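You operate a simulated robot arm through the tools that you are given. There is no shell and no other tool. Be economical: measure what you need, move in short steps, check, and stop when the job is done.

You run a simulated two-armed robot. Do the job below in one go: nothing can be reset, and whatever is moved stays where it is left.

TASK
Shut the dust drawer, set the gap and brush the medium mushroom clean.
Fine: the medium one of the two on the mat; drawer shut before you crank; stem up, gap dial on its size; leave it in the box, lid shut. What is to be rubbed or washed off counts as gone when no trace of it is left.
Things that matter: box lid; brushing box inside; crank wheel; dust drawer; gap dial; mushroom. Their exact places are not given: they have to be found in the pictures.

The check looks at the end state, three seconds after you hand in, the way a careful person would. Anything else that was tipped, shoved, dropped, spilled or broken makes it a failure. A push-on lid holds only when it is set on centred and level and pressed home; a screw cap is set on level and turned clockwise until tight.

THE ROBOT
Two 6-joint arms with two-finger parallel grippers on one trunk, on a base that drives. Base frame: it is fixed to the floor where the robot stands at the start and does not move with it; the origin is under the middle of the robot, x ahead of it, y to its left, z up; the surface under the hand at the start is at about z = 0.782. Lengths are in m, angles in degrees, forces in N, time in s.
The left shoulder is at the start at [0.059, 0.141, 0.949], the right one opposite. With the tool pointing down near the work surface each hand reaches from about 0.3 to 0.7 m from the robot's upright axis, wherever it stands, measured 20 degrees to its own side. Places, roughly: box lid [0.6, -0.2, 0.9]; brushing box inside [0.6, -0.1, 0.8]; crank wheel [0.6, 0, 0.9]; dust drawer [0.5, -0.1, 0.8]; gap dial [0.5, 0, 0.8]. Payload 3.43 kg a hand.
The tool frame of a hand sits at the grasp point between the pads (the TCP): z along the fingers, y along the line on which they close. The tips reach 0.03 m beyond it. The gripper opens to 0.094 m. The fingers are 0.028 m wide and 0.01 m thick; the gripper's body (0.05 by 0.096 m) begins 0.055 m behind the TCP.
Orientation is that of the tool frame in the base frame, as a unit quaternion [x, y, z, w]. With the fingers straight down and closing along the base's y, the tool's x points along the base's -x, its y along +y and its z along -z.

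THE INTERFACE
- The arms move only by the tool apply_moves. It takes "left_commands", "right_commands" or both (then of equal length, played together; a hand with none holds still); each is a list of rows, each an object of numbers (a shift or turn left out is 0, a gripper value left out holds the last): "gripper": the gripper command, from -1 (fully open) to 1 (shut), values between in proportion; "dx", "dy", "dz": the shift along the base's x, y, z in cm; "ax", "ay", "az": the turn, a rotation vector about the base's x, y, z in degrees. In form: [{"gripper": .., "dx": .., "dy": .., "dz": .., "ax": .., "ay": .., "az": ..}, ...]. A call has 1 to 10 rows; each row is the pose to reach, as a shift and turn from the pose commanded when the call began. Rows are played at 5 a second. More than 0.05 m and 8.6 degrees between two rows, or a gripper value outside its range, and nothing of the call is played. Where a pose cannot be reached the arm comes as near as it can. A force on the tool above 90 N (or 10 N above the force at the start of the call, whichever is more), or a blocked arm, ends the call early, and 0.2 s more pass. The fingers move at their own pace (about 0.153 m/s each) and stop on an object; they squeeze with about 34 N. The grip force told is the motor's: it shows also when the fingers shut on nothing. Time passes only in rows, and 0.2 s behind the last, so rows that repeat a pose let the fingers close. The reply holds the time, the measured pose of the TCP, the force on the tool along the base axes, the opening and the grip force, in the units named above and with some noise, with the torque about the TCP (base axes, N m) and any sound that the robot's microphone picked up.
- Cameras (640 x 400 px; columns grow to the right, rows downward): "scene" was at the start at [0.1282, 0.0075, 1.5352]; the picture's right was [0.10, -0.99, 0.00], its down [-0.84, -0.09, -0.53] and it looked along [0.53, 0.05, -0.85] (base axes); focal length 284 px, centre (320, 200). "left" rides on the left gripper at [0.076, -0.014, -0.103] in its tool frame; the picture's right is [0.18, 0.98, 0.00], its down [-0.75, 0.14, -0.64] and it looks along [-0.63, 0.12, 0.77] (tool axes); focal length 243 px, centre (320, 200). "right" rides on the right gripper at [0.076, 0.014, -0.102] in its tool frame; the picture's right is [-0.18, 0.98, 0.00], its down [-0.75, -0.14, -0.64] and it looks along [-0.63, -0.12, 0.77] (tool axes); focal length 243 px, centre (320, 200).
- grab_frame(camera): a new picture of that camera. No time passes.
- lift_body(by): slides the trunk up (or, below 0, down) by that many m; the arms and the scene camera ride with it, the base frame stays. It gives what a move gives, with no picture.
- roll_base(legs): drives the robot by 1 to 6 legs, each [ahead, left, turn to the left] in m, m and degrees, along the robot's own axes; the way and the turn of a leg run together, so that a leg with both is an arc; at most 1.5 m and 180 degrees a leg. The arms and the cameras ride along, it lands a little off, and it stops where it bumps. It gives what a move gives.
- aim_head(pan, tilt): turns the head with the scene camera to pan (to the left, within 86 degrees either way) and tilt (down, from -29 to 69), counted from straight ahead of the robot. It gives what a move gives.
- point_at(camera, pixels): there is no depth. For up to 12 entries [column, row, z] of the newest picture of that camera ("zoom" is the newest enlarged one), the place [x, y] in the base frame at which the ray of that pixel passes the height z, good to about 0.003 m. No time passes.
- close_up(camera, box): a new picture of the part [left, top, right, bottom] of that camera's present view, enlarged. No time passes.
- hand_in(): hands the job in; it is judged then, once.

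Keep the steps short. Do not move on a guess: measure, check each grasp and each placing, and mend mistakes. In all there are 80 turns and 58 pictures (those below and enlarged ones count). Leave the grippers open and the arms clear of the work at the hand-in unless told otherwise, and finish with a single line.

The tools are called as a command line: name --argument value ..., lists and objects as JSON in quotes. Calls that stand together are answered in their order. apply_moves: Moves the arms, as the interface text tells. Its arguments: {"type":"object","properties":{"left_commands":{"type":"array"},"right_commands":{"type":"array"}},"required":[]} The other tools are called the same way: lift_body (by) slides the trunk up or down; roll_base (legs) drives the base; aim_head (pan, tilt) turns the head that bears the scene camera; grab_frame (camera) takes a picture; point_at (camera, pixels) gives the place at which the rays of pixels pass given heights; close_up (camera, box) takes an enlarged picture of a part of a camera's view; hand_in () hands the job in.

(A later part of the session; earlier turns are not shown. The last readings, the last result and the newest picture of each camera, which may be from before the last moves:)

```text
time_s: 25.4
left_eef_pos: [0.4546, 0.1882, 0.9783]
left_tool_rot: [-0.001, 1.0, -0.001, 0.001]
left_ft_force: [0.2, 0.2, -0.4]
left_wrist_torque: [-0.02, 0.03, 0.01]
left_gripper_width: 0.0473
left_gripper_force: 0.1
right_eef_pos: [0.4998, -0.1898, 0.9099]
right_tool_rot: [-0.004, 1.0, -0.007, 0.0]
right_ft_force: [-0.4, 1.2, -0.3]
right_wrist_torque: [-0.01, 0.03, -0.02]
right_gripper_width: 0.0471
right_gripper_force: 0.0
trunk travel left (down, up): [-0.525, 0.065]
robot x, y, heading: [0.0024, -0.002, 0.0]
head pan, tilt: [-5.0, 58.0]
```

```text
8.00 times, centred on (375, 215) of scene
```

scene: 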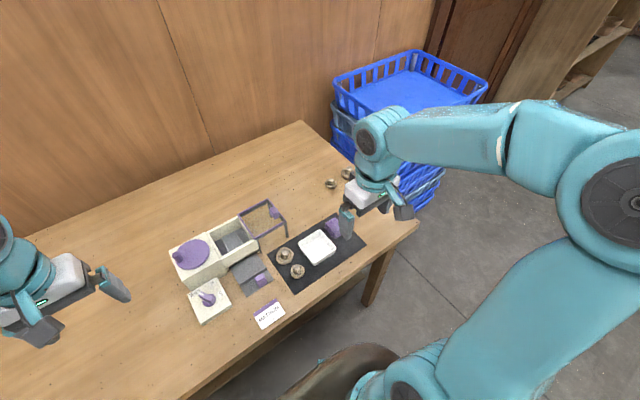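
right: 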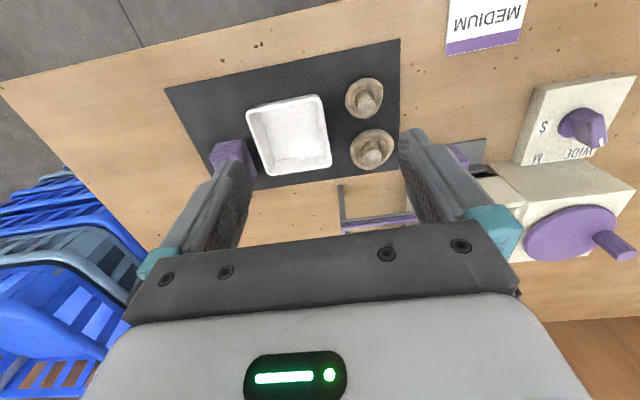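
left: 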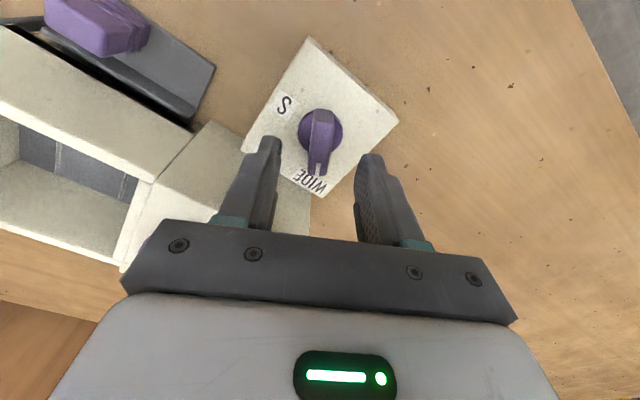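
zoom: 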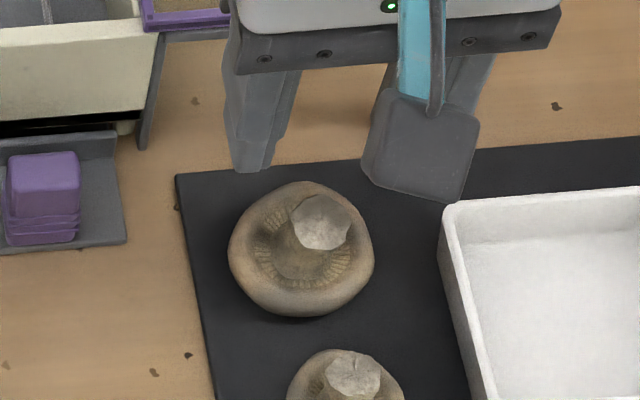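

point_at --camera "right" --pixels '[[313, 122, 0.815], [313, 122, 0.825], [313, 122, 0.835], [318, 112, 0.795]]'

point_at --camera "zoom" --pixels '[[319, 222, 0.815], [319, 222, 0.825], [319, 222, 0.835], [302, 250, 0.795], [442, 205, 0.805], [490, 400, 0.805]]'

```text
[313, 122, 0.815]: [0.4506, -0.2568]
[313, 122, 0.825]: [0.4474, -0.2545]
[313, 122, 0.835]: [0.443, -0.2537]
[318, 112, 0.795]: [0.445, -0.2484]
```

```text
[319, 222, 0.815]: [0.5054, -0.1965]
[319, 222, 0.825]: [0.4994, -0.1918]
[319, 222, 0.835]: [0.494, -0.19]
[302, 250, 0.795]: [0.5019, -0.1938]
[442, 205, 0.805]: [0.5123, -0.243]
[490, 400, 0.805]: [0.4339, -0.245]
```

Stem top from both views: about (0.499, -0.193, 0.823). I descend so the tips reach z≈0.811, then close on the stem.

apply_moves --right_commands '[{"dx": 0, "dy": -0.3, "dz": -2.5}, {"dx": 0, "dy": -0.3, "dz": -5}, {"dx": 0, "dy": -0.3, "dz": -6}, {"dx": 0, "dy": -0.3, "dz": -6.9}, {"dx": 0, "dy": -0.3, "dz": -6.9}]'

close_up --camera "right" --box '[208, 80, 432, 220]'

```text
time_s: 26.6
left_eef_pos: [0.4546, 0.1865, 0.9775]
left_tool_rot: [-0.001, 1.0, -0.001, 0.001]
left_ft_force: [-0.3, 0.4, 0.2]
left_wrist_torque: [-0.01, 0.02, 0.03]
left_gripper_width: 0.0469
left_gripper_force: 0.0
right_eef_pos: [0.501, -0.1919, 0.8414]
right_tool_rot: [-0.003, 1.0, -0.005, 0.0]
right_ft_force: [0.7, 0.6, -0.1]
right_wrist_torque: [-0.02, 0.01, 0.0]
right_gripper_width: 0.0471
right_gripper_force: 0.1
trunk travel left (down, up): [-0.525, 0.065]
robot x, y, heading: [-0.0032, -0.0004, -0.1]
head pan, tilt: [-5.0, 58.0]
```

```text
2.86 times, centred on (320, 150) of right
```

zoom: 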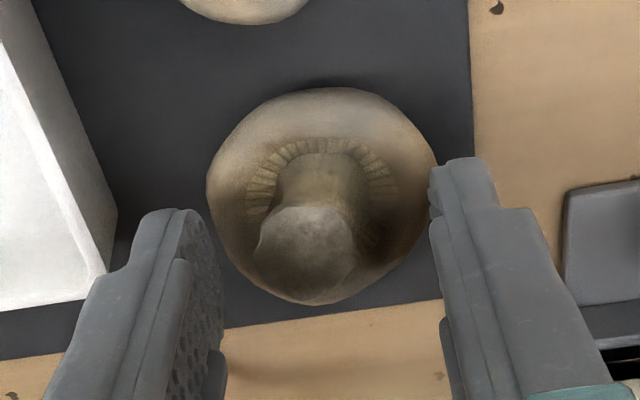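

Stem is between the fingers (stem at ~(0.499,-0.195)). I lower 3 mm and close.

apply_moves --right_commands '[{"dz": -0.3, "dy": -0.2, "dx": -0.2}, {"dz": -0.3, "dy": -0.2, "dx": -0.2, "gripper": 1}, {"dz": -0.3, "dy": -0.2, "dx": -0.2}, {"dz": -0.3, "dy": -0.2, "dx": -0.2}]'

apply_moves --right_commands '[{"dz": 2}, {"dz": 5}, {"dz": 9}, {"dz": 13}, {"dz": 13}]'

grab_frame --camera "right"

```text
time_s: 27.6
left_eef_pos: [0.4549, 0.1864, 0.9785]
left_tool_rot: [-0.001, 1.0, -0.001, 0.001]
left_ft_force: [0.3, 0.7, 0.2]
left_wrist_torque: [0.03, -0.01, -0.01]
left_gripper_width: 0.0471
left_gripper_force: 0.0
right_eef_pos: [0.4982, -0.195, 0.8383]
right_tool_rot: [-0.004, 1.0, -0.006, 0.0]
right_ft_force: [-0.3, 0.5, 1.0]
right_wrist_torque: [0.03, -0.01, 0.02]
right_gripper_width: 0.0196
right_gripper_force: 11.9
trunk travel left (down, up): [-0.525, 0.065]
robot x, y, heading: [0.0052, 0.0008, 0.2]
head pan, tilt: [-5.0, 58.0]
```

```text
time_s: 28.8
left_eef_pos: [0.4564, 0.1868, 0.9791]
left_tool_rot: [-0.001, 1.0, -0.001, -0.001]
left_ft_force: [0.0, 0.8, -0.7]
left_wrist_torque: [0.01, 0.01, 0.0]
left_gripper_width: 0.047
left_gripper_force: 0.1
right_eef_pos: [0.5004, -0.1945, 0.9684]
right_tool_rot: [-0.004, 1.0, -0.005, -0.001]
right_ft_force: [0.3, -0.1, -0.8]
right_wrist_torque: [0.02, 0.03, 0.02]
right_gripper_width: 0.0198
right_gripper_force: 12.6
trunk travel left (down, up): [-0.525, 0.065]
robot x, y, heading: [-0.0021, -0.0004, 0.1]
head pan, tilt: [-5.0, 58.0]
```

```text
21 pictures are left
```

right: 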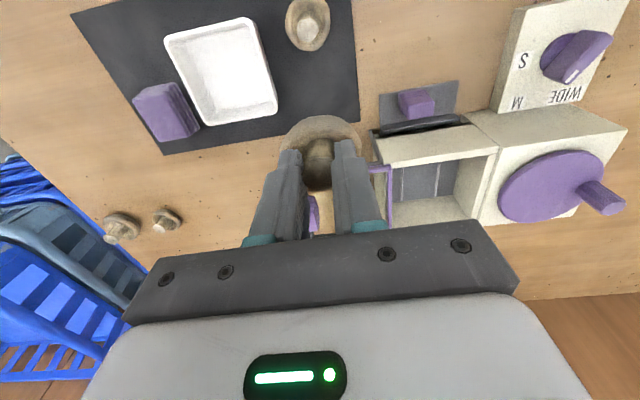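

Mushroom is held by the stem, cap hanging below. I measure the box opening.

close_up --camera "scene" --box '[295, 150, 407, 220]'

point_at --camera "right" --pixels '[[375, 167, 0.85], [464, 127, 0.85], [498, 148, 0.85], [477, 222, 0.85], [388, 168, 0.85], [394, 200, 0.81], [440, 193, 0.81]]'

```text
5.71 times, centred on (351, 185) of scene
```

zoom: 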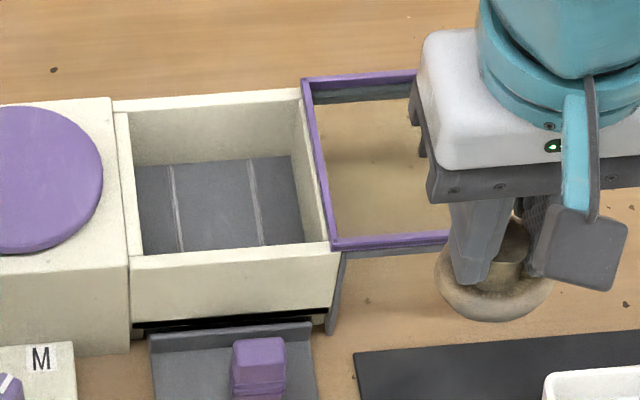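

```text
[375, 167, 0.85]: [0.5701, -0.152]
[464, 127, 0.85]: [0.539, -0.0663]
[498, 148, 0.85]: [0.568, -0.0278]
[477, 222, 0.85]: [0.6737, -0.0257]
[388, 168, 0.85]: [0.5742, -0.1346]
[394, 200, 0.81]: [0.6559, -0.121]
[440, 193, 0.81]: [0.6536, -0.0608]
```

point_at --camera "zoom" --pixels '[[136, 255, 0.85], [330, 245, 0.85], [140, 252, 0.8], [300, 155, 0.8], [135, 165, 0.8], [302, 92, 0.85], [122, 108, 0.85], [335, 248, 0.855], [305, 82, 0.855], [220, 205, 0.8]]'

```text
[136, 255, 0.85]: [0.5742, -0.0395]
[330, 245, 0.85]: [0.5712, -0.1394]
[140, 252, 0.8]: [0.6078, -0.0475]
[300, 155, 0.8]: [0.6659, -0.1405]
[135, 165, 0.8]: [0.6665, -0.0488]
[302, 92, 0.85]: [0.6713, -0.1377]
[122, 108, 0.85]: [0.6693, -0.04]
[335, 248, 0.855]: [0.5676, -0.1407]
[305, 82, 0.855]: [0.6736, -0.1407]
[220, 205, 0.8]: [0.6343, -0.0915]
```

Box inside: x 0.574–0.665, y −0.138…−0.042, rim z≈0.855, floor ≈0.80; centre (0.620, −0.090). I carry it above the centre.

apply_moves --right_commands '[{"dx": 2, "dy": 2.5}, {"dx": 5, "dy": 5}, {"dx": 8, "dy": 7.5}, {"dx": 11, "dy": 10.4}, {"dx": 12, "dy": 10.4}, {"dx": 12, "dy": 10.4, "dz": -3}, {"dx": 12, "dy": 10.4, "dz": -3}]'

grab_frame --camera "right"

```text
time_s: 30.4
left_eef_pos: [0.4534, 0.1857, 0.9779]
left_tool_rot: [-0.001, 1.0, 0.0, 0.001]
left_ft_force: [0.3, -0.6, 0.5]
left_wrist_torque: [0.01, 0.04, -0.02]
left_gripper_width: 0.047
left_gripper_force: 0.1
right_eef_pos: [0.6179, -0.0907, 0.9383]
right_tool_rot: [-0.003, 1.0, -0.005, 0.0]
right_ft_force: [0.7, 0.5, 0.3]
right_wrist_torque: [0.03, -0.02, -0.02]
right_gripper_width: 0.0196
right_gripper_force: 12.0
trunk travel left (down, up): [-0.525, 0.065]
robot x, y, heading: [0.0029, 0.0012, 0.0]
head pan, tilt: [-5.0, 58.0]
```

```text
19 pictures are left
```

right: 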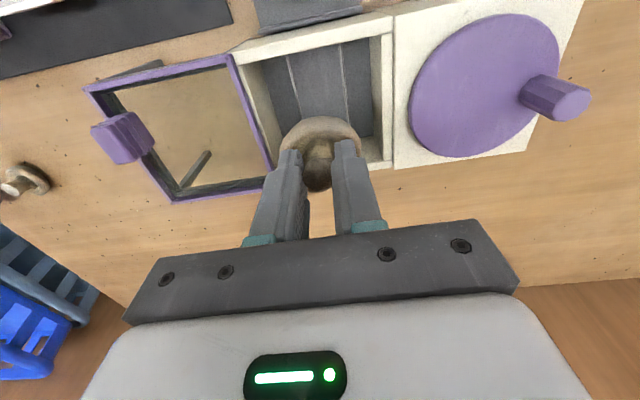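

point_at --camera "right" --pixels '[[262, 62, 0.855], [382, 36, 0.855], [383, 163, 0.855], [272, 168, 0.855], [228, 55, 0.86], [270, 172, 0.86], [484, 85, 0.88], [575, 103, 0.91], [575, 103, 0.93]]'

```text
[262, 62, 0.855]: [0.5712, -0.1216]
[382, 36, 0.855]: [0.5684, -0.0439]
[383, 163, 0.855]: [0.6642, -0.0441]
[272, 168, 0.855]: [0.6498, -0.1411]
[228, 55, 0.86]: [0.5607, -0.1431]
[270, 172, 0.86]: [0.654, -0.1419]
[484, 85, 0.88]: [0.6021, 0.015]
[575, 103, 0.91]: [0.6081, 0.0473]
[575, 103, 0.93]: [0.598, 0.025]
```

Centred. I lower slowly until the cap touches the floor (TCP ≈0.856), watching force.

apply_moves --right_commands '[{"dx": 0.2, "dz": -3}, {"dx": 0.2, "dz": -5.5}, {"dx": 0.2, "dz": -7}, {"dx": 0.2, "dz": -7.6}, {"dx": 0.2, "dz": -7.6}]'

close_up --camera "right" --box '[192, 0, 448, 220]'

```text
time_s: 31.6
left_eef_pos: [0.4544, 0.1862, 0.9792]
left_tool_rot: [-0.001, 1.0, 0.0, 0.002]
left_ft_force: [-0.5, 0.0, -0.6]
left_wrist_torque: [0.02, -0.01, 0.01]
left_gripper_width: 0.0469
left_gripper_force: 0.0
right_eef_pos: [0.6206, -0.0904, 0.866]
right_tool_rot: [-0.003, 1.0, -0.006, 0.002]
right_ft_force: [3.1, -5.0, 21.8]
right_wrist_torque: [-0.11, -0.21, -0.01]
right_gripper_width: 0.0198
right_gripper_force: 12.2
trunk travel left (down, up): [-0.525, 0.065]
robot x, y, heading: [-0.0014, 0.0027, -0.1]
head pan, tilt: [-5.0, 58.0]
```

```text
1.82 times, centred on (320, 110) of right
```

zoom: 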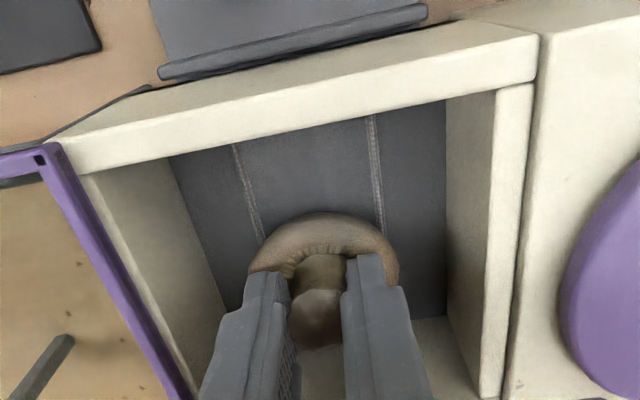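

Contact (22 N) at TCP 0.866; floor about 0.81. I ease 3 mm, release to a modest opening and rise.

apply_moves --right_commands '[{"dz": 0.2}, {"dz": 0.2, "gripper": 0.1}, {"dz": 0.2, "gripper": 0.1}, {"dz": 3}, {"dz": 7}, {"dz": 9, "dy": -2}, {"dz": 9, "dx": -3, "dy": -5}, {"dz": 9, "dx": -6, "dy": -8}, {"dz": 9, "dx": -8, "dy": -12}]'

close_up --camera "scene" --box '[295, 150, 423, 230]'

```text
time_s: 33.6
left_eef_pos: [0.4531, 0.1854, 0.9796]
left_tool_rot: [-0.001, 1.0, 0.001, 0.003]
left_ft_force: [-0.1, -0.2, 0.5]
left_wrist_torque: [0.0, -0.03, 0.02]
left_gripper_width: 0.0471
left_gripper_force: 0.1
right_eef_pos: [0.5412, -0.2124, 0.953]
right_tool_rot: [-0.004, 1.0, -0.006, 0.0]
right_ft_force: [-0.2, -0.9, -0.8]
right_wrist_torque: [0.02, -0.02, -0.01]
right_gripper_width: 0.0424
right_gripper_force: 0.0
trunk travel left (down, up): [-0.525, 0.065]
robot x, y, heading: [0.0038, -0.0006, -0.1]
head pan, tilt: [-5.0, 58.0]
```

```text
5.00 times, centred on (359, 190) of scene
```

zoom: 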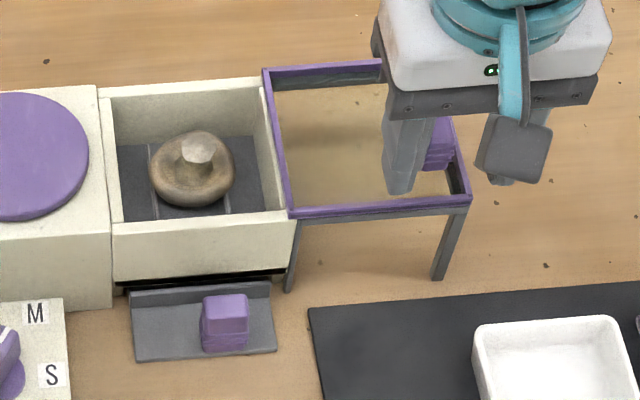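

The mushroom sits stem up in the box. Now the lid: its knob is on the right bar (zoom ≈(440,145)). I view it from the right hand, moved back a bit.

apply_moves --right_commands '[{"dx": 1, "dy": -3.5, "dz": 0, "gripper": 1}, {"dx": 2, "dy": -7.5, "dz": 0}, {"dx": 3, "dy": -7.5, "dz": 0}, {"dx": 3, "dy": -7.5, "dz": 0}]'

grab_frame --camera "right"

grab_frame --camera "scene"

```text
time_s: 34.6
left_eef_pos: [0.4534, 0.1862, 0.9798]
left_tool_rot: [-0.001, 1.0, 0.0, 0.001]
left_ft_force: [-0.4, 0.5, 0.4]
left_wrist_torque: [0.02, 0.01, 0.01]
left_gripper_width: 0.0472
left_gripper_force: 0.1
right_eef_pos: [0.5703, -0.2851, 0.953]
right_tool_rot: [-0.003, 1.0, -0.005, 0.0]
right_ft_force: [0.1, 0.6, -0.4]
right_wrist_torque: [0.02, -0.05, 0.04]
right_gripper_width: 0.0
right_gripper_force: 33.3
trunk travel left (down, up): [-0.525, 0.065]
robot x, y, heading: [0.0009, 0.0005, -0.2]
head pan, tilt: [-5.0, 58.0]
```

```text
16 pictures are left
```

right: 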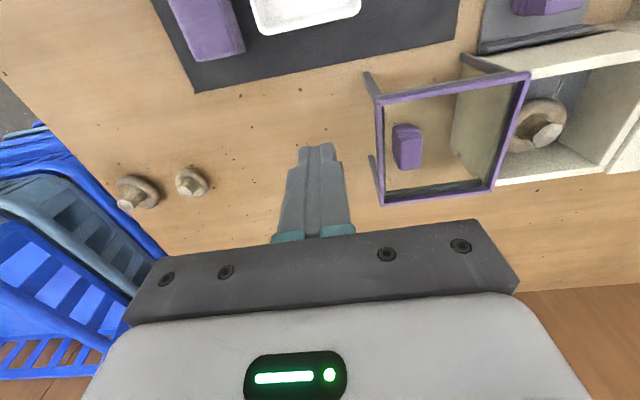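

```text
15 pictures are left
```

scene: 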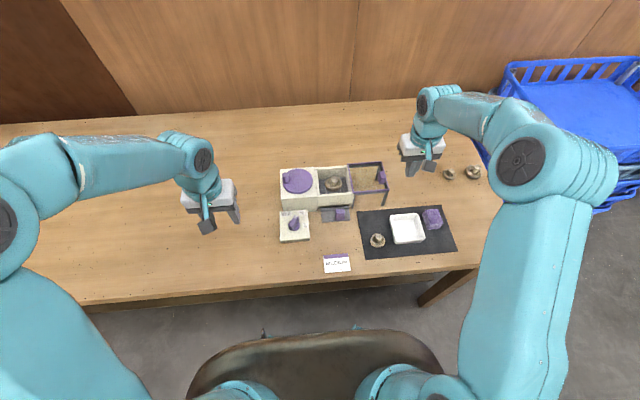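

point_at --camera "right" --pixels '[[408, 147, 0.87], [408, 147, 0.88], [408, 147, 0.89], [396, 147, 0.87], [422, 147, 0.87], [378, 100, 0.86], [383, 203, 0.86], [530, 74, 0.86], [492, 188, 0.86]]'

point_at --camera "scene" --pixels '[[381, 176, 0.87], [381, 176, 0.88], [381, 176, 0.89], [388, 190, 0.86], [382, 163, 0.86], [354, 192, 0.86], [349, 166, 0.86]]'

close_up --camera "scene" --box '[340, 155, 404, 210]'

```text
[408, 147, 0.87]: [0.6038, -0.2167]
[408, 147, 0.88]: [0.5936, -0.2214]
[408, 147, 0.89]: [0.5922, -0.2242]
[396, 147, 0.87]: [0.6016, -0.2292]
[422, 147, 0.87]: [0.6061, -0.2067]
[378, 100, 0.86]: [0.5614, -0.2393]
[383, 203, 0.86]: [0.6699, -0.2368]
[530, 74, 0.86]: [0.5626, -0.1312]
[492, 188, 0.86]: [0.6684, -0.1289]
```

```text
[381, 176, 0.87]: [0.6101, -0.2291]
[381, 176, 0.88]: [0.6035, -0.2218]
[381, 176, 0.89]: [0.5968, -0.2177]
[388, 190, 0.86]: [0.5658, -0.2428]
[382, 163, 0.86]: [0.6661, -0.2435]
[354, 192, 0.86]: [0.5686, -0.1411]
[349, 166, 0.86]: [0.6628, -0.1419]
```

```text
7.27 times, centred on (372, 182) of scene
```

zoom: 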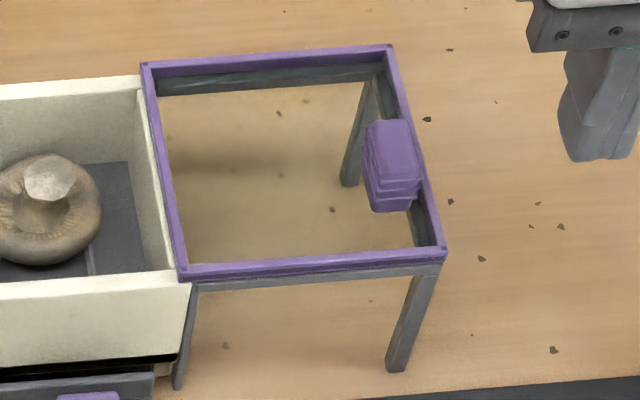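

Lid: x 0.562–0.669, y −0.242…−0.14; knob at (0.615, −0.222), z 0.86–0.885. I lower closed fingers to its right side (tips z≈0.868).

apply_moves --right_commands '[{"dx": 2.2, "dy": 0, "dz": 0}, {"dx": 4.5, "dy": 0, "dz": -1}, {"dx": 4.5, "dy": 0.5, "dz": -4}, {"dx": 4.5, "dy": 1, "dz": -5.5}, {"dx": 4.5, "dy": 1, "dz": -5.5}]'

close_up --camera "right" --box '[240, 50, 480, 200]'

```text
time_s: 35.8
left_eef_pos: [0.4546, 0.1859, 0.9784]
left_tool_rot: [-0.001, 1.0, -0.001, 0.001]
left_ft_force: [-0.7, 0.1, -0.6]
left_wrist_torque: [0.02, 0.0, 0.02]
left_gripper_width: 0.0469
left_gripper_force: 0.0
right_eef_pos: [0.615, -0.2756, 0.8971]
right_tool_rot: [-0.004, 1.0, -0.006, 0.0]
right_ft_force: [-0.8, 0.1, 0.8]
right_wrist_torque: [0.01, 0.02, -0.01]
right_gripper_width: 0.0
right_gripper_force: 32.9
trunk travel left (down, up): [-0.525, 0.065]
robot x, y, heading: [0.0009, 0.0001, -0.4]
head pan, tilt: [-5.0, 58.0]
```

```text
2.67 times, centred on (360, 125) of right
```

zoom: 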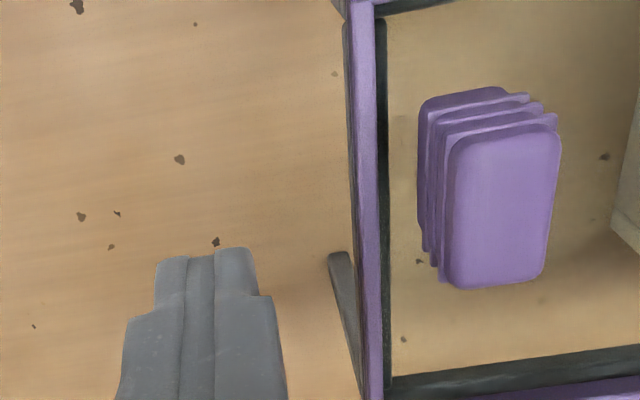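

The knob's middle is near x≈0.603. I shift 1 cm back and push +y gently.

apply_moves --right_commands '[{"dx": -1, "dy": 1}, {"dx": -1, "dy": 2.5}, {"dx": -1, "dy": 4}, {"dx": -1, "dy": 5}, {"dx": -1, "dy": 6}, {"dx": -1, "dy": 7}, {"dx": -1, "dy": 8}, {"dx": -1, "dy": 9}]'

close_up --camera "scene" --box '[300, 150, 404, 215]'

```text
time_s: 37.6
left_eef_pos: [0.4542, 0.1869, 0.9782]
left_tool_rot: [-0.001, 1.0, -0.001, 0.001]
left_ft_force: [0.5, 0.4, -0.1]
left_wrist_torque: [0.01, -0.04, 0.03]
left_gripper_width: 0.0468
left_gripper_force: 0.0
right_eef_pos: [0.6056, -0.1849, 0.8967]
right_tool_rot: [-0.003, 1.0, -0.006, -0.001]
right_ft_force: [-1.1, -1.5, 0.2]
right_wrist_torque: [-0.02, -0.03, 0.03]
right_gripper_width: 0.0001
right_gripper_force: 33.3
trunk travel left (down, up): [-0.525, 0.065]
robot x, y, heading: [-0.0004, 0.0022, 0.1]
head pan, tilt: [-5.0, 58.0]
```

```text
6.15 times, centred on (352, 182) of scene
```

zoom: 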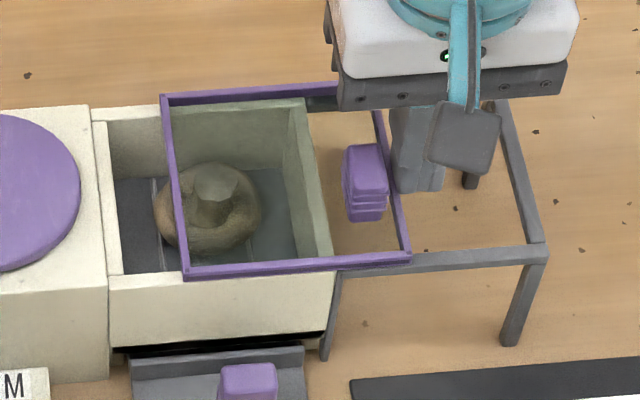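

The lid slides well. I continue until it meets a stop.

apply_moves --right_commands '[{"dy": 1}, {"dy": 2}, {"dy": 3}, {"dy": 3.5}, {"dy": 4}, {"dy": 4.5}, {"dy": 5}, {"dy": 5.5}]'

close_up --camera "scene" --box '[300, 150, 404, 215]'

```text
time_s: 39.4
left_eef_pos: [0.4533, 0.1789, 0.9813]
left_tool_rot: [0.0, 1.0, 0.003, 0.002]
left_ft_force: [-0.3, -0.8, -0.4]
left_wrist_torque: [-0.01, -0.02, -0.02]
left_gripper_width: 0.0471
left_gripper_force: 0.0
right_eef_pos: [0.6054, -0.1489, 0.8974]
right_tool_rot: [-0.002, 1.0, -0.012, 0.001]
right_ft_force: [-1.2, -77.9, 12.6]
right_wrist_torque: [-1.92, 0.21, 1.01]
right_gripper_width: 0.0
right_gripper_force: 33.3
trunk travel left (down, up): [-0.525, 0.065]
robot x, y, heading: [-0.0016, 0.0046, -0.1]
head pan, tilt: [-5.0, 58.0]
```

```text
6.15 times, centred on (352, 182) of scene
```

zoom: 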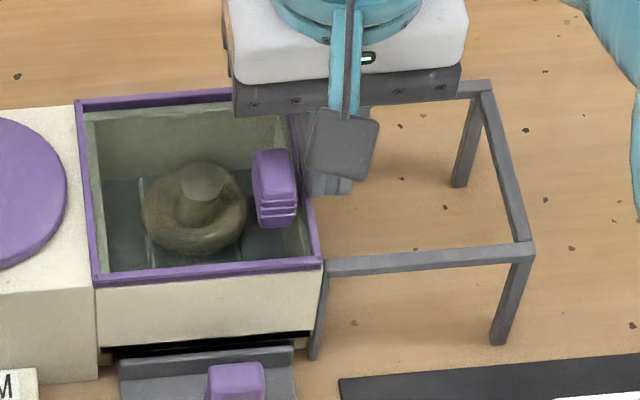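

The lid covers the box fully and hit its stop (78 N). I withdraw the right hand well clear.

apply_moves --right_commands '[{"dy": -2}, {"dy": -5}, {"dy": -7, "dz": 3}, {"dx": -2, "dy": -10, "dz": 6}, {"dx": -6, "dy": -12, "dz": 8}, {"dx": -10, "dy": -14, "dz": 9}, {"dx": -14, "dy": -16, "dz": 9}, {"dx": -18, "dy": -16, "dz": 9, "gripper": -1}]'

apply_moves --left_commands '[{"dx": 3, "dy": -3, "dz": 1}, {"dx": 6, "dy": -6, "dz": 2}, {"dx": 9, "dy": -9, "dz": 2.5}, {"dx": 12, "dy": -12, "dz": 2.5}, {"dx": 14, "dy": -13, "dz": 2.5}, {"dx": 14, "dy": -13, "dz": 2.5}]'

grab_frame --camera "left"

close_up --camera "scene" --box '[265, 155, 361, 215]'

```text
time_s: 41.2
left_eef_pos: [0.453, 0.1886, 0.9793]
left_tool_rot: [-0.003, 1.0, -0.002, 0.002]
left_ft_force: [0.4, 0.1, 0.5]
left_wrist_torque: [-0.04, 0.0, -0.02]
left_gripper_width: 0.0472
left_gripper_force: 0.0
right_eef_pos: [0.4226, -0.2882, 0.9904]
right_tool_rot: [-0.004, 1.0, -0.006, -0.001]
right_ft_force: [0.5, 0.9, 0.6]
right_wrist_torque: [-0.01, -0.03, 0.0]
right_gripper_width: 0.0941
right_gripper_force: 0.1
trunk travel left (down, up): [-0.525, 0.065]
robot x, y, heading: [0.0021, -0.0029, -0.0]
head pan, tilt: [-5.0, 58.0]
```

```text
time_s: 42.6
left_eef_pos: [0.5943, 0.0553, 1.0033]
left_tool_rot: [-0.001, 1.0, -0.001, 0.0]
left_ft_force: [-0.7, 0.4, -0.1]
left_wrist_torque: [-0.01, 0.0, 0.01]
left_gripper_width: 0.0469
left_gripper_force: 0.2
right_eef_pos: [0.4241, -0.2912, 0.9888]
right_tool_rot: [-0.004, 1.0, -0.006, 0.0]
right_ft_force: [-0.5, -0.5, 0.0]
right_wrist_torque: [-0.02, 0.01, 0.02]
right_gripper_width: 0.094
right_gripper_force: 0.1
trunk travel left (down, up): [-0.525, 0.065]
robot x, y, heading: [0.0028, -0.0004, -0.1]
head pan, tilt: [-5.0, 58.0]
```

```text
10 pictures are left
```

left: 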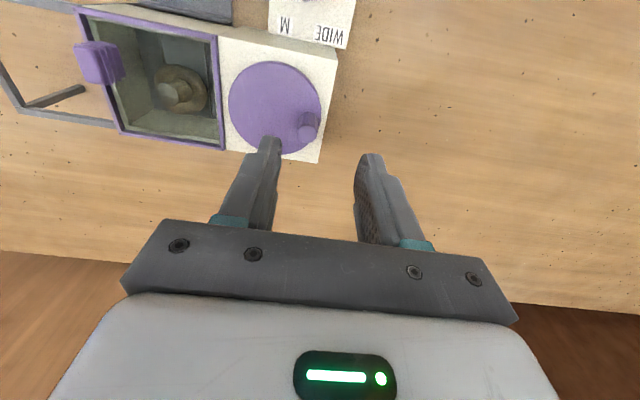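

```text
6.67 times, centred on (313, 185) of scene
```

zoom: 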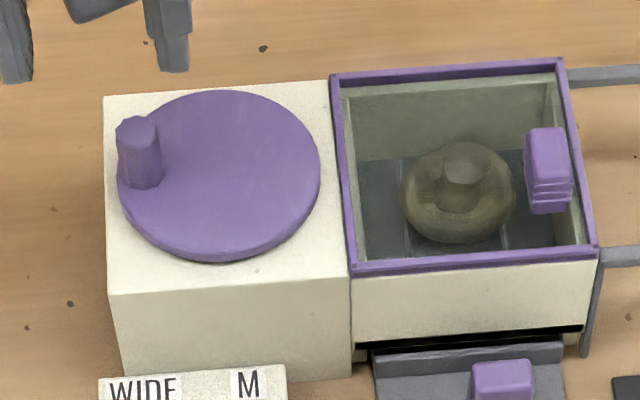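

point_at --camera "left" --pixels '[[275, 107, 0.865], [275, 107, 0.875], [309, 120, 0.89], [309, 120, 0.9], [309, 120, 0.91], [304, 135, 0.87]]'

point_at --camera "zoom" --pixels '[[219, 173, 0.865], [219, 173, 0.875], [138, 130, 0.89], [138, 130, 0.9], [138, 130, 0.91], [141, 178, 0.87], [117, 180, 0.87], [320, 170, 0.87]]'

```text
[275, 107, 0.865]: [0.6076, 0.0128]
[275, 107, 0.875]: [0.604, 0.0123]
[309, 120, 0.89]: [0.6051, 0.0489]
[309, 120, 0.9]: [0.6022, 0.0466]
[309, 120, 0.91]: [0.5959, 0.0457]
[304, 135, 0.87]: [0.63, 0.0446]
```

```text
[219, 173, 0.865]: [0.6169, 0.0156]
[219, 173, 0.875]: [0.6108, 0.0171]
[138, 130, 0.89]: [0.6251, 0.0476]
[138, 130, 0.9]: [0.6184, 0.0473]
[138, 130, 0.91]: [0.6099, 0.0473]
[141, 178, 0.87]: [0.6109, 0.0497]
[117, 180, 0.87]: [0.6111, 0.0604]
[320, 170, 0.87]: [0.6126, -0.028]
```

Wheel axis ≈(0.612, 0.0155), pin at ≈(0.613, 0.0485), top z≈0.90, wheel top ≈0.87, crank radius 0.033. I lower the left fingers around the pin and close.

apply_moves --left_commands '[{"dx": 1.9, "dy": -0.7, "dz": -3}, {"dx": 1.9, "dy": -0.7, "dz": -6}, {"dx": 1.9, "dy": -0.7, "dz": -8.5}, {"dx": 1.9, "dy": -0.7, "dz": -9.6}, {"dx": 1.9, "dy": -0.7, "dz": -9.6, "gripper": 1}, {"dx": 1.9, "dy": -0.7, "dz": -9.6}, {"dx": 1.9, "dy": -0.7, "dz": -9.6}]'

close_up --camera "left" --box '[200, 60, 440, 210]'

```text
time_s: 44.2
left_eef_pos: [0.6146, 0.0492, 0.9091]
left_tool_rot: [-0.001, 1.0, -0.001, 0.002]
left_ft_force: [-0.5, -14.4, 10.4]
left_wrist_torque: [-0.14, -0.8, 0.05]
left_gripper_width: 0.0173
left_gripper_force: 45.0
right_eef_pos: [0.4254, -0.2913, 0.9878]
right_tool_rot: [-0.004, 1.0, -0.005, 0.0]
right_ft_force: [-0.6, -0.4, 1.0]
right_wrist_torque: [0.03, -0.01, -0.02]
right_gripper_width: 0.0938
right_gripper_force: 0.0
trunk travel left (down, up): [-0.525, 0.065]
robot x, y, heading: [0.001, -0.0004, 0.2]
head pan, tilt: [-5.0, 58.0]
```

```text
2.67 times, centred on (320, 135) of left
```

zoom: 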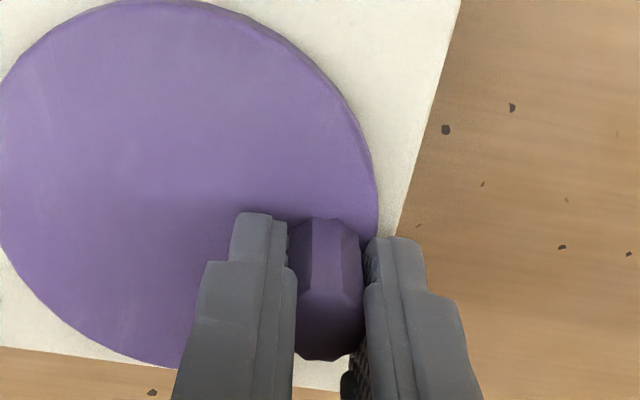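

Pin is gripped (17 mm). I ease 3 mm up off the wheel face and try a quarter turn clockwise, keeping the hand's orientation.

apply_moves --left_commands '[{"dz": 0.3}, {"dz": 0.3, "dx": 0.85, "dy": -0.11}, {"dz": 0.3, "dx": 1.65, "dy": -0.44}, {"dz": 0.3, "dx": 2.33, "dy": -0.97}, {"dz": 0.3, "dx": 2.86, "dy": -1.65}, {"dz": 0.3, "dx": 3.19, "dy": -2.45}, {"dz": 0.3, "dx": 3.3, "dy": -3.3}]'

```text
time_s: 45.8
left_eef_pos: [0.642, 0.0274, 0.9089]
left_tool_rot: [-0.002, 1.0, 0.0, 0.002]
left_ft_force: [9.5, 3.3, -7.4]
left_wrist_torque: [0.22, 0.79, 0.0]
left_gripper_width: 0.0174
left_gripper_force: 44.7
left hand out of reach, approached as far as the arm can: row 6, 7
right_eef_pos: [0.4267, -0.29, 0.9876]
right_tool_rot: [-0.004, 1.0, -0.006, -0.001]
right_ft_force: [0.0, 0.0, 0.6]
right_wrist_torque: [-0.01, 0.01, 0.0]
right_gripper_width: 0.094
right_gripper_force: 0.0
trunk travel left (down, up): [-0.525, 0.065]
robot x, y, heading: [0.0014, -0.0045, 0.1]
head pan, tilt: [-5.0, 58.0]
```

The arm reaches its limit near x≈0.645. I release, rise, and drive the base 6 cm ahead to gain reach.

apply_moves --left_commands '[{"gripper": 0}, {"gripper": 0}, {"gripper": 0, "dz": 4}, {"dz": 8}, {"dz": 10, "dx": -3}, {"dz": 10, "dx": -6}]'

roll_base --legs '[[0.06, 0, 0]]'

grab_frame --camera "left"

```text
time_s: 47.2
left_eef_pos: [0.5806, 0.0257, 1.0097]
left_tool_rot: [-0.002, 1.0, 0.0, 0.002]
left_ft_force: [0.3, 0.4, 0.0]
left_wrist_torque: [-0.04, 0.02, 0.02]
left_gripper_width: 0.0472
left_gripper_force: 0.1
left hand out of reach, approached as far as the arm can: row 4
right_eef_pos: [0.4261, -0.2906, 0.9883]
right_tool_rot: [-0.003, 1.0, -0.006, -0.002]
right_ft_force: [-0.4, 0.4, -0.6]
right_wrist_torque: [0.01, -0.05, -0.02]
right_gripper_width: 0.0939
right_gripper_force: 0.2
trunk travel left (down, up): [-0.525, 0.065]
robot x, y, heading: [-0.0011, 0.0003, 0.0]
head pan, tilt: [-5.0, 58.0]
```

```text
time_s: 48.6
left_eef_pos: [0.6394, 0.0279, 1.0093]
left_tool_rot: [-0.002, 1.0, 0.0, 0.001]
left_ft_force: [0.4, 0.8, -0.3]
left_wrist_torque: [0.0, 0.0, 0.02]
left_gripper_width: 0.0467
left_gripper_force: 0.1
right_eef_pos: [0.4846, -0.2897, 0.9889]
right_tool_rot: [-0.004, 1.0, -0.006, 0.0]
right_ft_force: [1.2, -0.2, 0.0]
right_wrist_torque: [-0.03, 0.03, -0.01]
right_gripper_width: 0.0935
right_gripper_force: 0.0
trunk travel left (down, up): [-0.525, 0.065]
robot x, y, heading: [0.059, 0.0002, -0.0]
head pan, tilt: [-5.0, 58.0]
```

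```text
7 pictures are left
```

left: 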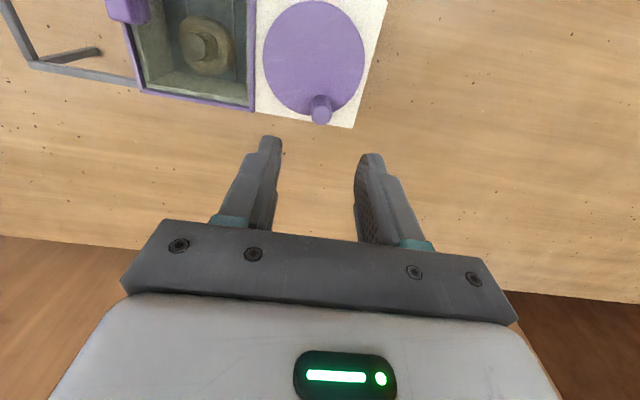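

point_at --camera "left" --pixels '[[321, 117, 0.9], [319, 100, 0.872], [313, 57, 0.87]]'

```text
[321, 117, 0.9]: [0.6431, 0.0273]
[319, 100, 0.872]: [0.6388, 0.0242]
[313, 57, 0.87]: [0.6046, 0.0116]
```

Pin is at (0.642, 0.027), i.e. 21° from +x about axis (0.612, 0.0155). I regrip it.

apply_moves --left_commands '[{"dx": 0.25, "dz": -3}, {"dx": 0.25, "dz": -6}, {"dx": 0.25, "dz": -8.5}, {"dx": 0.25, "dz": -9.7}, {"dx": 0.25, "dz": -9.7, "gripper": 1}, {"dx": 0.25, "dz": -9.7}, {"dx": 0.25, "dz": -9.7}]'

```text
time_s: 50.2
left_eef_pos: [0.6417, 0.0265, 0.9128]
left_tool_rot: [-0.002, 1.0, -0.001, 0.0]
left_ft_force: [3.6, 0.9, 0.0]
left_wrist_torque: [0.23, 0.84, 0.02]
left_gripper_width: 0.0171
left_gripper_force: 44.3
right_eef_pos: [0.485, -0.2903, 0.9881]
right_tool_rot: [-0.003, 1.0, -0.006, -0.002]
right_ft_force: [-0.2, -0.1, -0.4]
right_wrist_torque: [-0.04, 0.03, 0.0]
right_gripper_width: 0.0938
right_gripper_force: 0.0
trunk travel left (down, up): [-0.525, 0.065]
robot x, y, heading: [0.0627, -0.0012, 0.1]
head pan, tilt: [-5.0, 58.0]
```

Gripped. I crank clockwise 300° in 30° steps.

apply_moves --left_commands '[{"dx": 0.16, "dy": -1.65}, {"dx": -0.52, "dy": -3.16}, {"dx": -1.87, "dy": -4.12}, {"dx": -3.52, "dy": -4.28}, {"dx": -5.03, "dy": -3.6}, {"dx": -5.99, "dy": -2.25}, {"dx": -6.15, "dy": -0.6}, {"dx": -5.47, "dy": 0.91}, {"dx": -4.12, "dy": 1.87}, {"dx": -2.47, "dy": 2.03}]'

```text
time_s: 52.4
left_eef_pos: [0.6184, 0.0476, 0.9121]
left_tool_rot: [-0.003, 1.0, -0.001, 0.001]
left_ft_force: [1.8, 8.5, 0.9]
left_wrist_torque: [0.22, 1.14, -0.02]
left_gripper_width: 0.0173
left_gripper_force: 45.1
right_eef_pos: [0.486, -0.2907, 0.9869]
right_tool_rot: [-0.004, 1.0, -0.006, -0.001]
right_ft_force: [-1.1, -0.4, -0.4]
right_wrist_torque: [0.01, 0.0, -0.05]
right_gripper_width: 0.094
right_gripper_force: 0.0
trunk travel left (down, up): [-0.525, 0.065]
robot x, y, heading: [0.064, 0.0006, 0.1]
head pan, tilt: [-5.0, 58.0]
```

It turns freely. Two more full turns.

apply_moves --left_commands '[{"dx": 1.76, "dy": -0.91}, {"dx": 2.64, "dy": -2.68}, {"dx": 2.32, "dy": -4.63}, {"dx": 0.91, "dy": -6.02}, {"dx": -1.05, "dy": -6.31}, {"dx": -2.8, "dy": -5.4}, {"dx": -3.69, "dy": -3.64}, {"dx": -3.36, "dy": -1.68}, {"dx": -1.96, "dy": -0.3}, {"dx": 0, "dy": 0}]'

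apply_moves --left_commands '[{"dx": 1.76, "dy": -0.91}, {"dx": 2.64, "dy": -2.68}, {"dx": 2.32, "dy": -4.63}, {"dx": 0.91, "dy": -6.02}, {"dx": -1.05, "dy": -6.31}, {"dx": -2.8, "dy": -5.4}, {"dx": -3.69, "dy": -3.64}, {"dx": -3.36, "dy": -1.68}, {"dx": -1.96, "dy": -0.3}, {"dx": 0, "dy": 0}]'

close_up --camera "scene" --box '[260, 160, 388, 240]'

```text
time_s: 54.6
left_eef_pos: [0.6188, 0.0471, 0.9121]
left_tool_rot: [-0.001, 1.0, -0.001, 0.002]
left_ft_force: [2.0, 5.9, 0.8]
left_wrist_torque: [0.4, 0.91, 0.0]
left_gripper_width: 0.0172
left_gripper_force: 45.3
right_eef_pos: [0.4845, -0.2902, 0.9881]
right_tool_rot: [-0.004, 1.0, -0.006, -0.001]
right_ft_force: [0.7, -0.5, 0.9]
right_wrist_torque: [0.01, 0.0, -0.01]
right_gripper_width: 0.0938
right_gripper_force: 0.1
trunk travel left (down, up): [-0.525, 0.065]
robot x, y, heading: [0.0661, -0.0015, 0.1]
head pan, tilt: [-5.0, 58.0]
```

```text
time_s: 56.8
left_eef_pos: [0.6175, 0.0474, 0.9125]
left_tool_rot: [-0.001, 1.0, -0.001, 0.002]
left_ft_force: [0.4, 1.4, -1.8]
left_wrist_torque: [0.42, 1.01, -0.01]
left_gripper_width: 0.0173
left_gripper_force: 44.8
right_eef_pos: [0.4848, -0.2916, 0.9878]
right_tool_rot: [-0.004, 1.0, -0.005, -0.001]
right_ft_force: [0.6, 0.3, -0.2]
right_wrist_torque: [0.03, -0.02, 0.01]
right_gripper_width: 0.094
right_gripper_force: 0.1
trunk travel left (down, up): [-0.525, 0.065]
robot x, y, heading: [0.0636, -0.0003, -0.0]
head pan, tilt: [-5.0, 58.0]
```

```text
5.00 times, centred on (324, 200) of scene
```

zoom: 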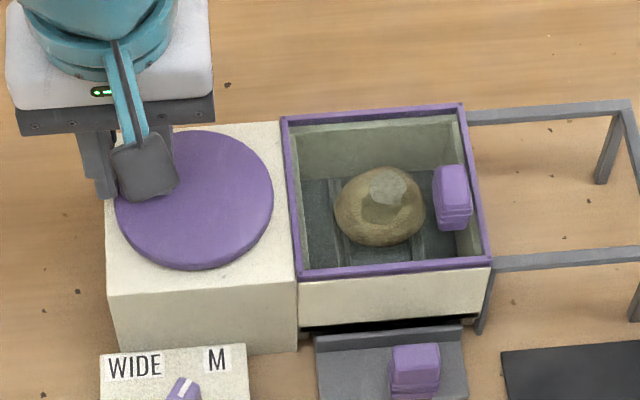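

The mushroom looks lighter through the glass, but I can't yet tell. Four more turns, then a tight view.

apply_moves --left_commands '[{"dx": 1.76, "dy": -0.91}, {"dx": 2.64, "dy": -2.68}, {"dx": 2.32, "dy": -4.63}, {"dx": 0.91, "dy": -6.02}, {"dx": -1.05, "dy": -6.31}, {"dx": -2.8, "dy": -5.4}, {"dx": -3.69, "dy": -3.64}, {"dx": -3.36, "dy": -1.68}, {"dx": -1.96, "dy": -0.3}, {"dx": 0, "dy": 0}]'

apply_moves --left_commands '[{"dx": 1.76, "dy": -0.91}, {"dx": 2.64, "dy": -2.68}, {"dx": 2.32, "dy": -4.63}, {"dx": 0.91, "dy": -6.02}, {"dx": -1.05, "dy": -6.31}, {"dx": -2.8, "dy": -5.4}, {"dx": -3.69, "dy": -3.64}, {"dx": -3.36, "dy": -1.68}, {"dx": -1.96, "dy": -0.3}, {"dx": 0, "dy": 0}]'

apply_moves --left_commands '[{"dx": 1.76, "dy": -0.91}, {"dx": 2.64, "dy": -2.68}, {"dx": 2.32, "dy": -4.63}, {"dx": 0.91, "dy": -6.02}, {"dx": -1.05, "dy": -6.31}, {"dx": -2.8, "dy": -5.4}, {"dx": -3.69, "dy": -3.64}, {"dx": -3.36, "dy": -1.68}, {"dx": -1.96, "dy": -0.3}, {"dx": 0, "dy": 0}]'

apply_moves --left_commands '[{"dx": 1.76, "dy": -0.91}, {"dx": 2.64, "dy": -2.68}, {"dx": 2.32, "dy": -4.63}, {"dx": 0.91, "dy": -6.02}, {"dx": -1.05, "dy": -6.31}, {"dx": -2.8, "dy": -5.4}, {"dx": -3.69, "dy": -3.64}, {"dx": -3.36, "dy": -1.68}, {"dx": -1.96, "dy": -0.3}, {"dx": 0, "dy": 0}]'

close_up --camera "scene" --box '[312, 180, 360, 210]'

```text
time_s: 59.0
left_eef_pos: [0.62, 0.0466, 0.9119]
left_tool_rot: [-0.002, 1.0, -0.001, 0.003]
left_ft_force: [3.0, 10.1, 3.9]
left_wrist_torque: [0.24, 1.0, -0.02]
left_gripper_width: 0.0173
left_gripper_force: 44.5
right_eef_pos: [0.4851, -0.2911, 0.9875]
right_tool_rot: [-0.004, 1.0, -0.006, -0.001]
right_ft_force: [0.2, -0.1, -0.5]
right_wrist_torque: [0.02, 0.01, -0.02]
right_gripper_width: 0.0936
right_gripper_force: 0.1
trunk travel left (down, up): [-0.525, 0.065]
robot x, y, heading: [0.0654, 0.0004, -0.4]
head pan, tilt: [-5.0, 58.0]
```

```text
time_s: 61.2
left_eef_pos: [0.6185, 0.046, 0.912]
left_tool_rot: [-0.001, 1.0, 0.0, 0.002]
left_ft_force: [3.0, 6.8, 4.9]
left_wrist_torque: [0.32, 0.88, 0.0]
left_gripper_width: 0.0172
left_gripper_force: 45.3
right_eef_pos: [0.4842, -0.2911, 0.9884]
right_tool_rot: [-0.004, 1.0, -0.007, -0.001]
right_ft_force: [0.3, -0.3, -1.1]
right_wrist_torque: [0.03, 0.0, 0.01]
right_gripper_width: 0.0942
right_gripper_force: 0.1
trunk travel left (down, up): [-0.525, 0.065]
robot x, y, heading: [0.062, -0.0015, -0.0]
head pan, tilt: [-5.0, 58.0]
```

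```text
time_s: 63.4
left_eef_pos: [0.6184, 0.0466, 0.9124]
left_tool_rot: [-0.001, 1.0, -0.001, 0.002]
left_ft_force: [1.6, 5.0, -0.9]
left_wrist_torque: [0.39, 0.8, 0.01]
left_gripper_width: 0.0171
left_gripper_force: 45.1
right_eef_pos: [0.4855, -0.2908, 0.9868]
right_tool_rot: [-0.003, 1.0, -0.007, -0.001]
right_ft_force: [0.0, 0.7, 0.7]
right_wrist_torque: [0.03, 0.03, -0.02]
right_gripper_width: 0.0941
right_gripper_force: 0.1
trunk travel left (down, up): [-0.525, 0.065]
robot x, y, heading: [0.0636, -0.0006, -0.3]
head pan, tilt: [-5.0, 58.0]
```

```text
time_s: 65.6
left_eef_pos: [0.6189, 0.0466, 0.9125]
left_tool_rot: [-0.001, 1.0, -0.001, 0.001]
left_ft_force: [3.0, 7.2, -2.6]
left_wrist_torque: [0.5, 0.84, 0.01]
left_gripper_width: 0.0175
left_gripper_force: 45.2
right_eef_pos: [0.4854, -0.2918, 0.9878]
right_tool_rot: [-0.004, 1.0, -0.006, -0.001]
right_ft_force: [-0.3, -0.5, -0.3]
right_wrist_torque: [0.0, 0.03, 0.0]
right_gripper_width: 0.0937
right_gripper_force: 0.1
trunk travel left (down, up): [-0.525, 0.065]
robot x, y, heading: [0.0661, 0.0016, -0.2]
head pan, tilt: [-5.0, 58.0]
```

```text
13.33 times, centred on (336, 195) of scene
```

zoom: 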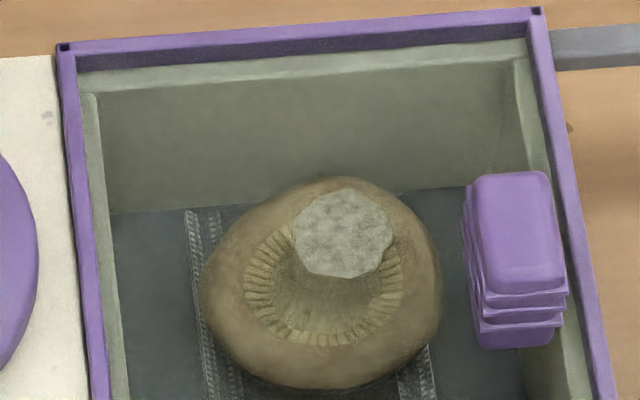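

Much evener, but through tinted glass I want certainty. Four more turns and the same view again to see whether anything still changes.

apply_moves --left_commands '[{"dx": 1.76, "dy": -0.91}, {"dx": 2.64, "dy": -2.68}, {"dx": 2.32, "dy": -4.63}, {"dx": 0.91, "dy": -6.02}, {"dx": -1.05, "dy": -6.31}, {"dx": -2.8, "dy": -5.4}, {"dx": -3.69, "dy": -3.64}, {"dx": -3.36, "dy": -1.68}, {"dx": -1.96, "dy": -0.3}, {"dx": 0, "dy": 0}]'

apply_moves --left_commands '[{"dx": 1.76, "dy": -0.91}, {"dx": 2.64, "dy": -2.68}, {"dx": 2.32, "dy": -4.63}, {"dx": 0.91, "dy": -6.02}, {"dx": -1.05, "dy": -6.31}, {"dx": -2.8, "dy": -5.4}, {"dx": -3.69, "dy": -3.64}, {"dx": -3.36, "dy": -1.68}, {"dx": -1.96, "dy": -0.3}, {"dx": 0, "dy": 0}]'

apply_moves --left_commands '[{"dx": 1.76, "dy": -0.91}, {"dx": 2.64, "dy": -2.68}, {"dx": 2.32, "dy": -4.63}, {"dx": 0.91, "dy": -6.02}, {"dx": -1.05, "dy": -6.31}, {"dx": -2.8, "dy": -5.4}, {"dx": -3.69, "dy": -3.64}, {"dx": -3.36, "dy": -1.68}, {"dx": -1.96, "dy": -0.3}, {"dx": 0, "dy": 0}]'

apply_moves --left_commands '[{"dx": 1.76, "dy": -0.91}, {"dx": 2.64, "dy": -2.68}, {"dx": 2.32, "dy": -4.63}, {"dx": 0.91, "dy": -6.02}, {"dx": -1.05, "dy": -6.31}, {"dx": -2.8, "dy": -5.4}, {"dx": -3.69, "dy": -3.64}, {"dx": -3.36, "dy": -1.68}, {"dx": -1.96, "dy": -0.3}, {"dx": 0, "dy": 0}]'

close_up --camera "scene" --box '[312, 180, 360, 210]'

```text
time_s: 67.8
left_eef_pos: [0.6188, 0.0466, 0.9132]
left_tool_rot: [-0.002, 1.0, -0.001, 0.002]
left_ft_force: [2.2, 5.9, -1.0]
left_wrist_torque: [0.43, 0.77, 0.04]
left_gripper_width: 0.0173
left_gripper_force: 44.7
right_eef_pos: [0.4856, -0.292, 0.9868]
right_tool_rot: [-0.003, 1.0, -0.006, -0.001]
right_ft_force: [0.1, 0.3, -0.4]
right_wrist_torque: [0.0, 0.0, 0.0]
right_gripper_width: 0.094
right_gripper_force: 0.1
trunk travel left (down, up): [-0.525, 0.065]
robot x, y, heading: [0.0627, 0.0015, 0.1]
head pan, tilt: [-5.0, 58.0]
```

```text
time_s: 70.0
left_eef_pos: [0.6187, 0.0469, 0.9135]
left_tool_rot: [-0.002, 1.0, -0.001, 0.002]
left_ft_force: [1.9, 5.4, 2.0]
left_wrist_torque: [0.35, 0.95, -0.01]
left_gripper_width: 0.0172
left_gripper_force: 45.0
right_eef_pos: [0.4856, -0.2915, 0.987]
right_tool_rot: [-0.004, 1.0, -0.006, -0.002]
right_ft_force: [-0.2, -0.1, 0.2]
right_wrist_torque: [0.01, 0.01, 0.03]
right_gripper_width: 0.0942
right_gripper_force: 0.1
trunk travel left (down, up): [-0.525, 0.065]
robot x, y, heading: [0.0639, 0.0016, 0.4]
head pan, tilt: [-5.0, 58.0]
```

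```text
time_s: 72.2
left_eef_pos: [0.6176, 0.0475, 0.9124]
left_tool_rot: [-0.002, 1.0, -0.001, 0.001]
left_ft_force: [1.6, 5.3, 2.3]
left_wrist_torque: [0.29, 0.98, -0.01]
left_gripper_width: 0.0174
left_gripper_force: 44.7
right_eef_pos: [0.4851, -0.2913, 0.9871]
right_tool_rot: [-0.003, 1.0, -0.006, 0.0]
right_ft_force: [0.2, 0.2, 0.6]
right_wrist_torque: [0.03, 0.0, 0.0]
right_gripper_width: 0.0938
right_gripper_force: 0.1
trunk travel left (down, up): [-0.525, 0.065]
robot x, y, heading: [0.062, -0.0016, 0.1]
head pan, tilt: [-5.0, 58.0]
```

```text
time_s: 74.4
left_eef_pos: [0.6204, 0.0464, 0.909]
left_tool_rot: [-0.002, 1.0, 0.0, -0.002]
left_ft_force: [0.8, -1.0, -0.8]
left_wrist_torque: [0.02, 0.06, -0.02]
left_gripper_width: 0.0
left_gripper_force: 33.3
right_eef_pos: [0.4881, -0.291, 0.985]
right_tool_rot: [-0.004, 1.0, -0.006, -0.002]
right_ft_force: [0.8, -0.5, -0.8]
right_wrist_torque: [0.03, 0.07, 0.03]
right_gripper_width: 0.0941
right_gripper_force: 0.1
trunk travel left (down, up): [-0.525, 0.065]
robot x, y, heading: [0.0644, 0.0017, -0.1]
head pan, tilt: [-5.0, 58.0]
```

```text
13.33 times, centred on (336, 195) of scene
```

zoom: 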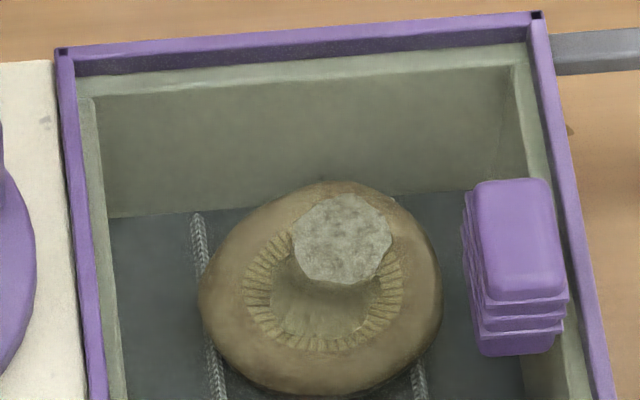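

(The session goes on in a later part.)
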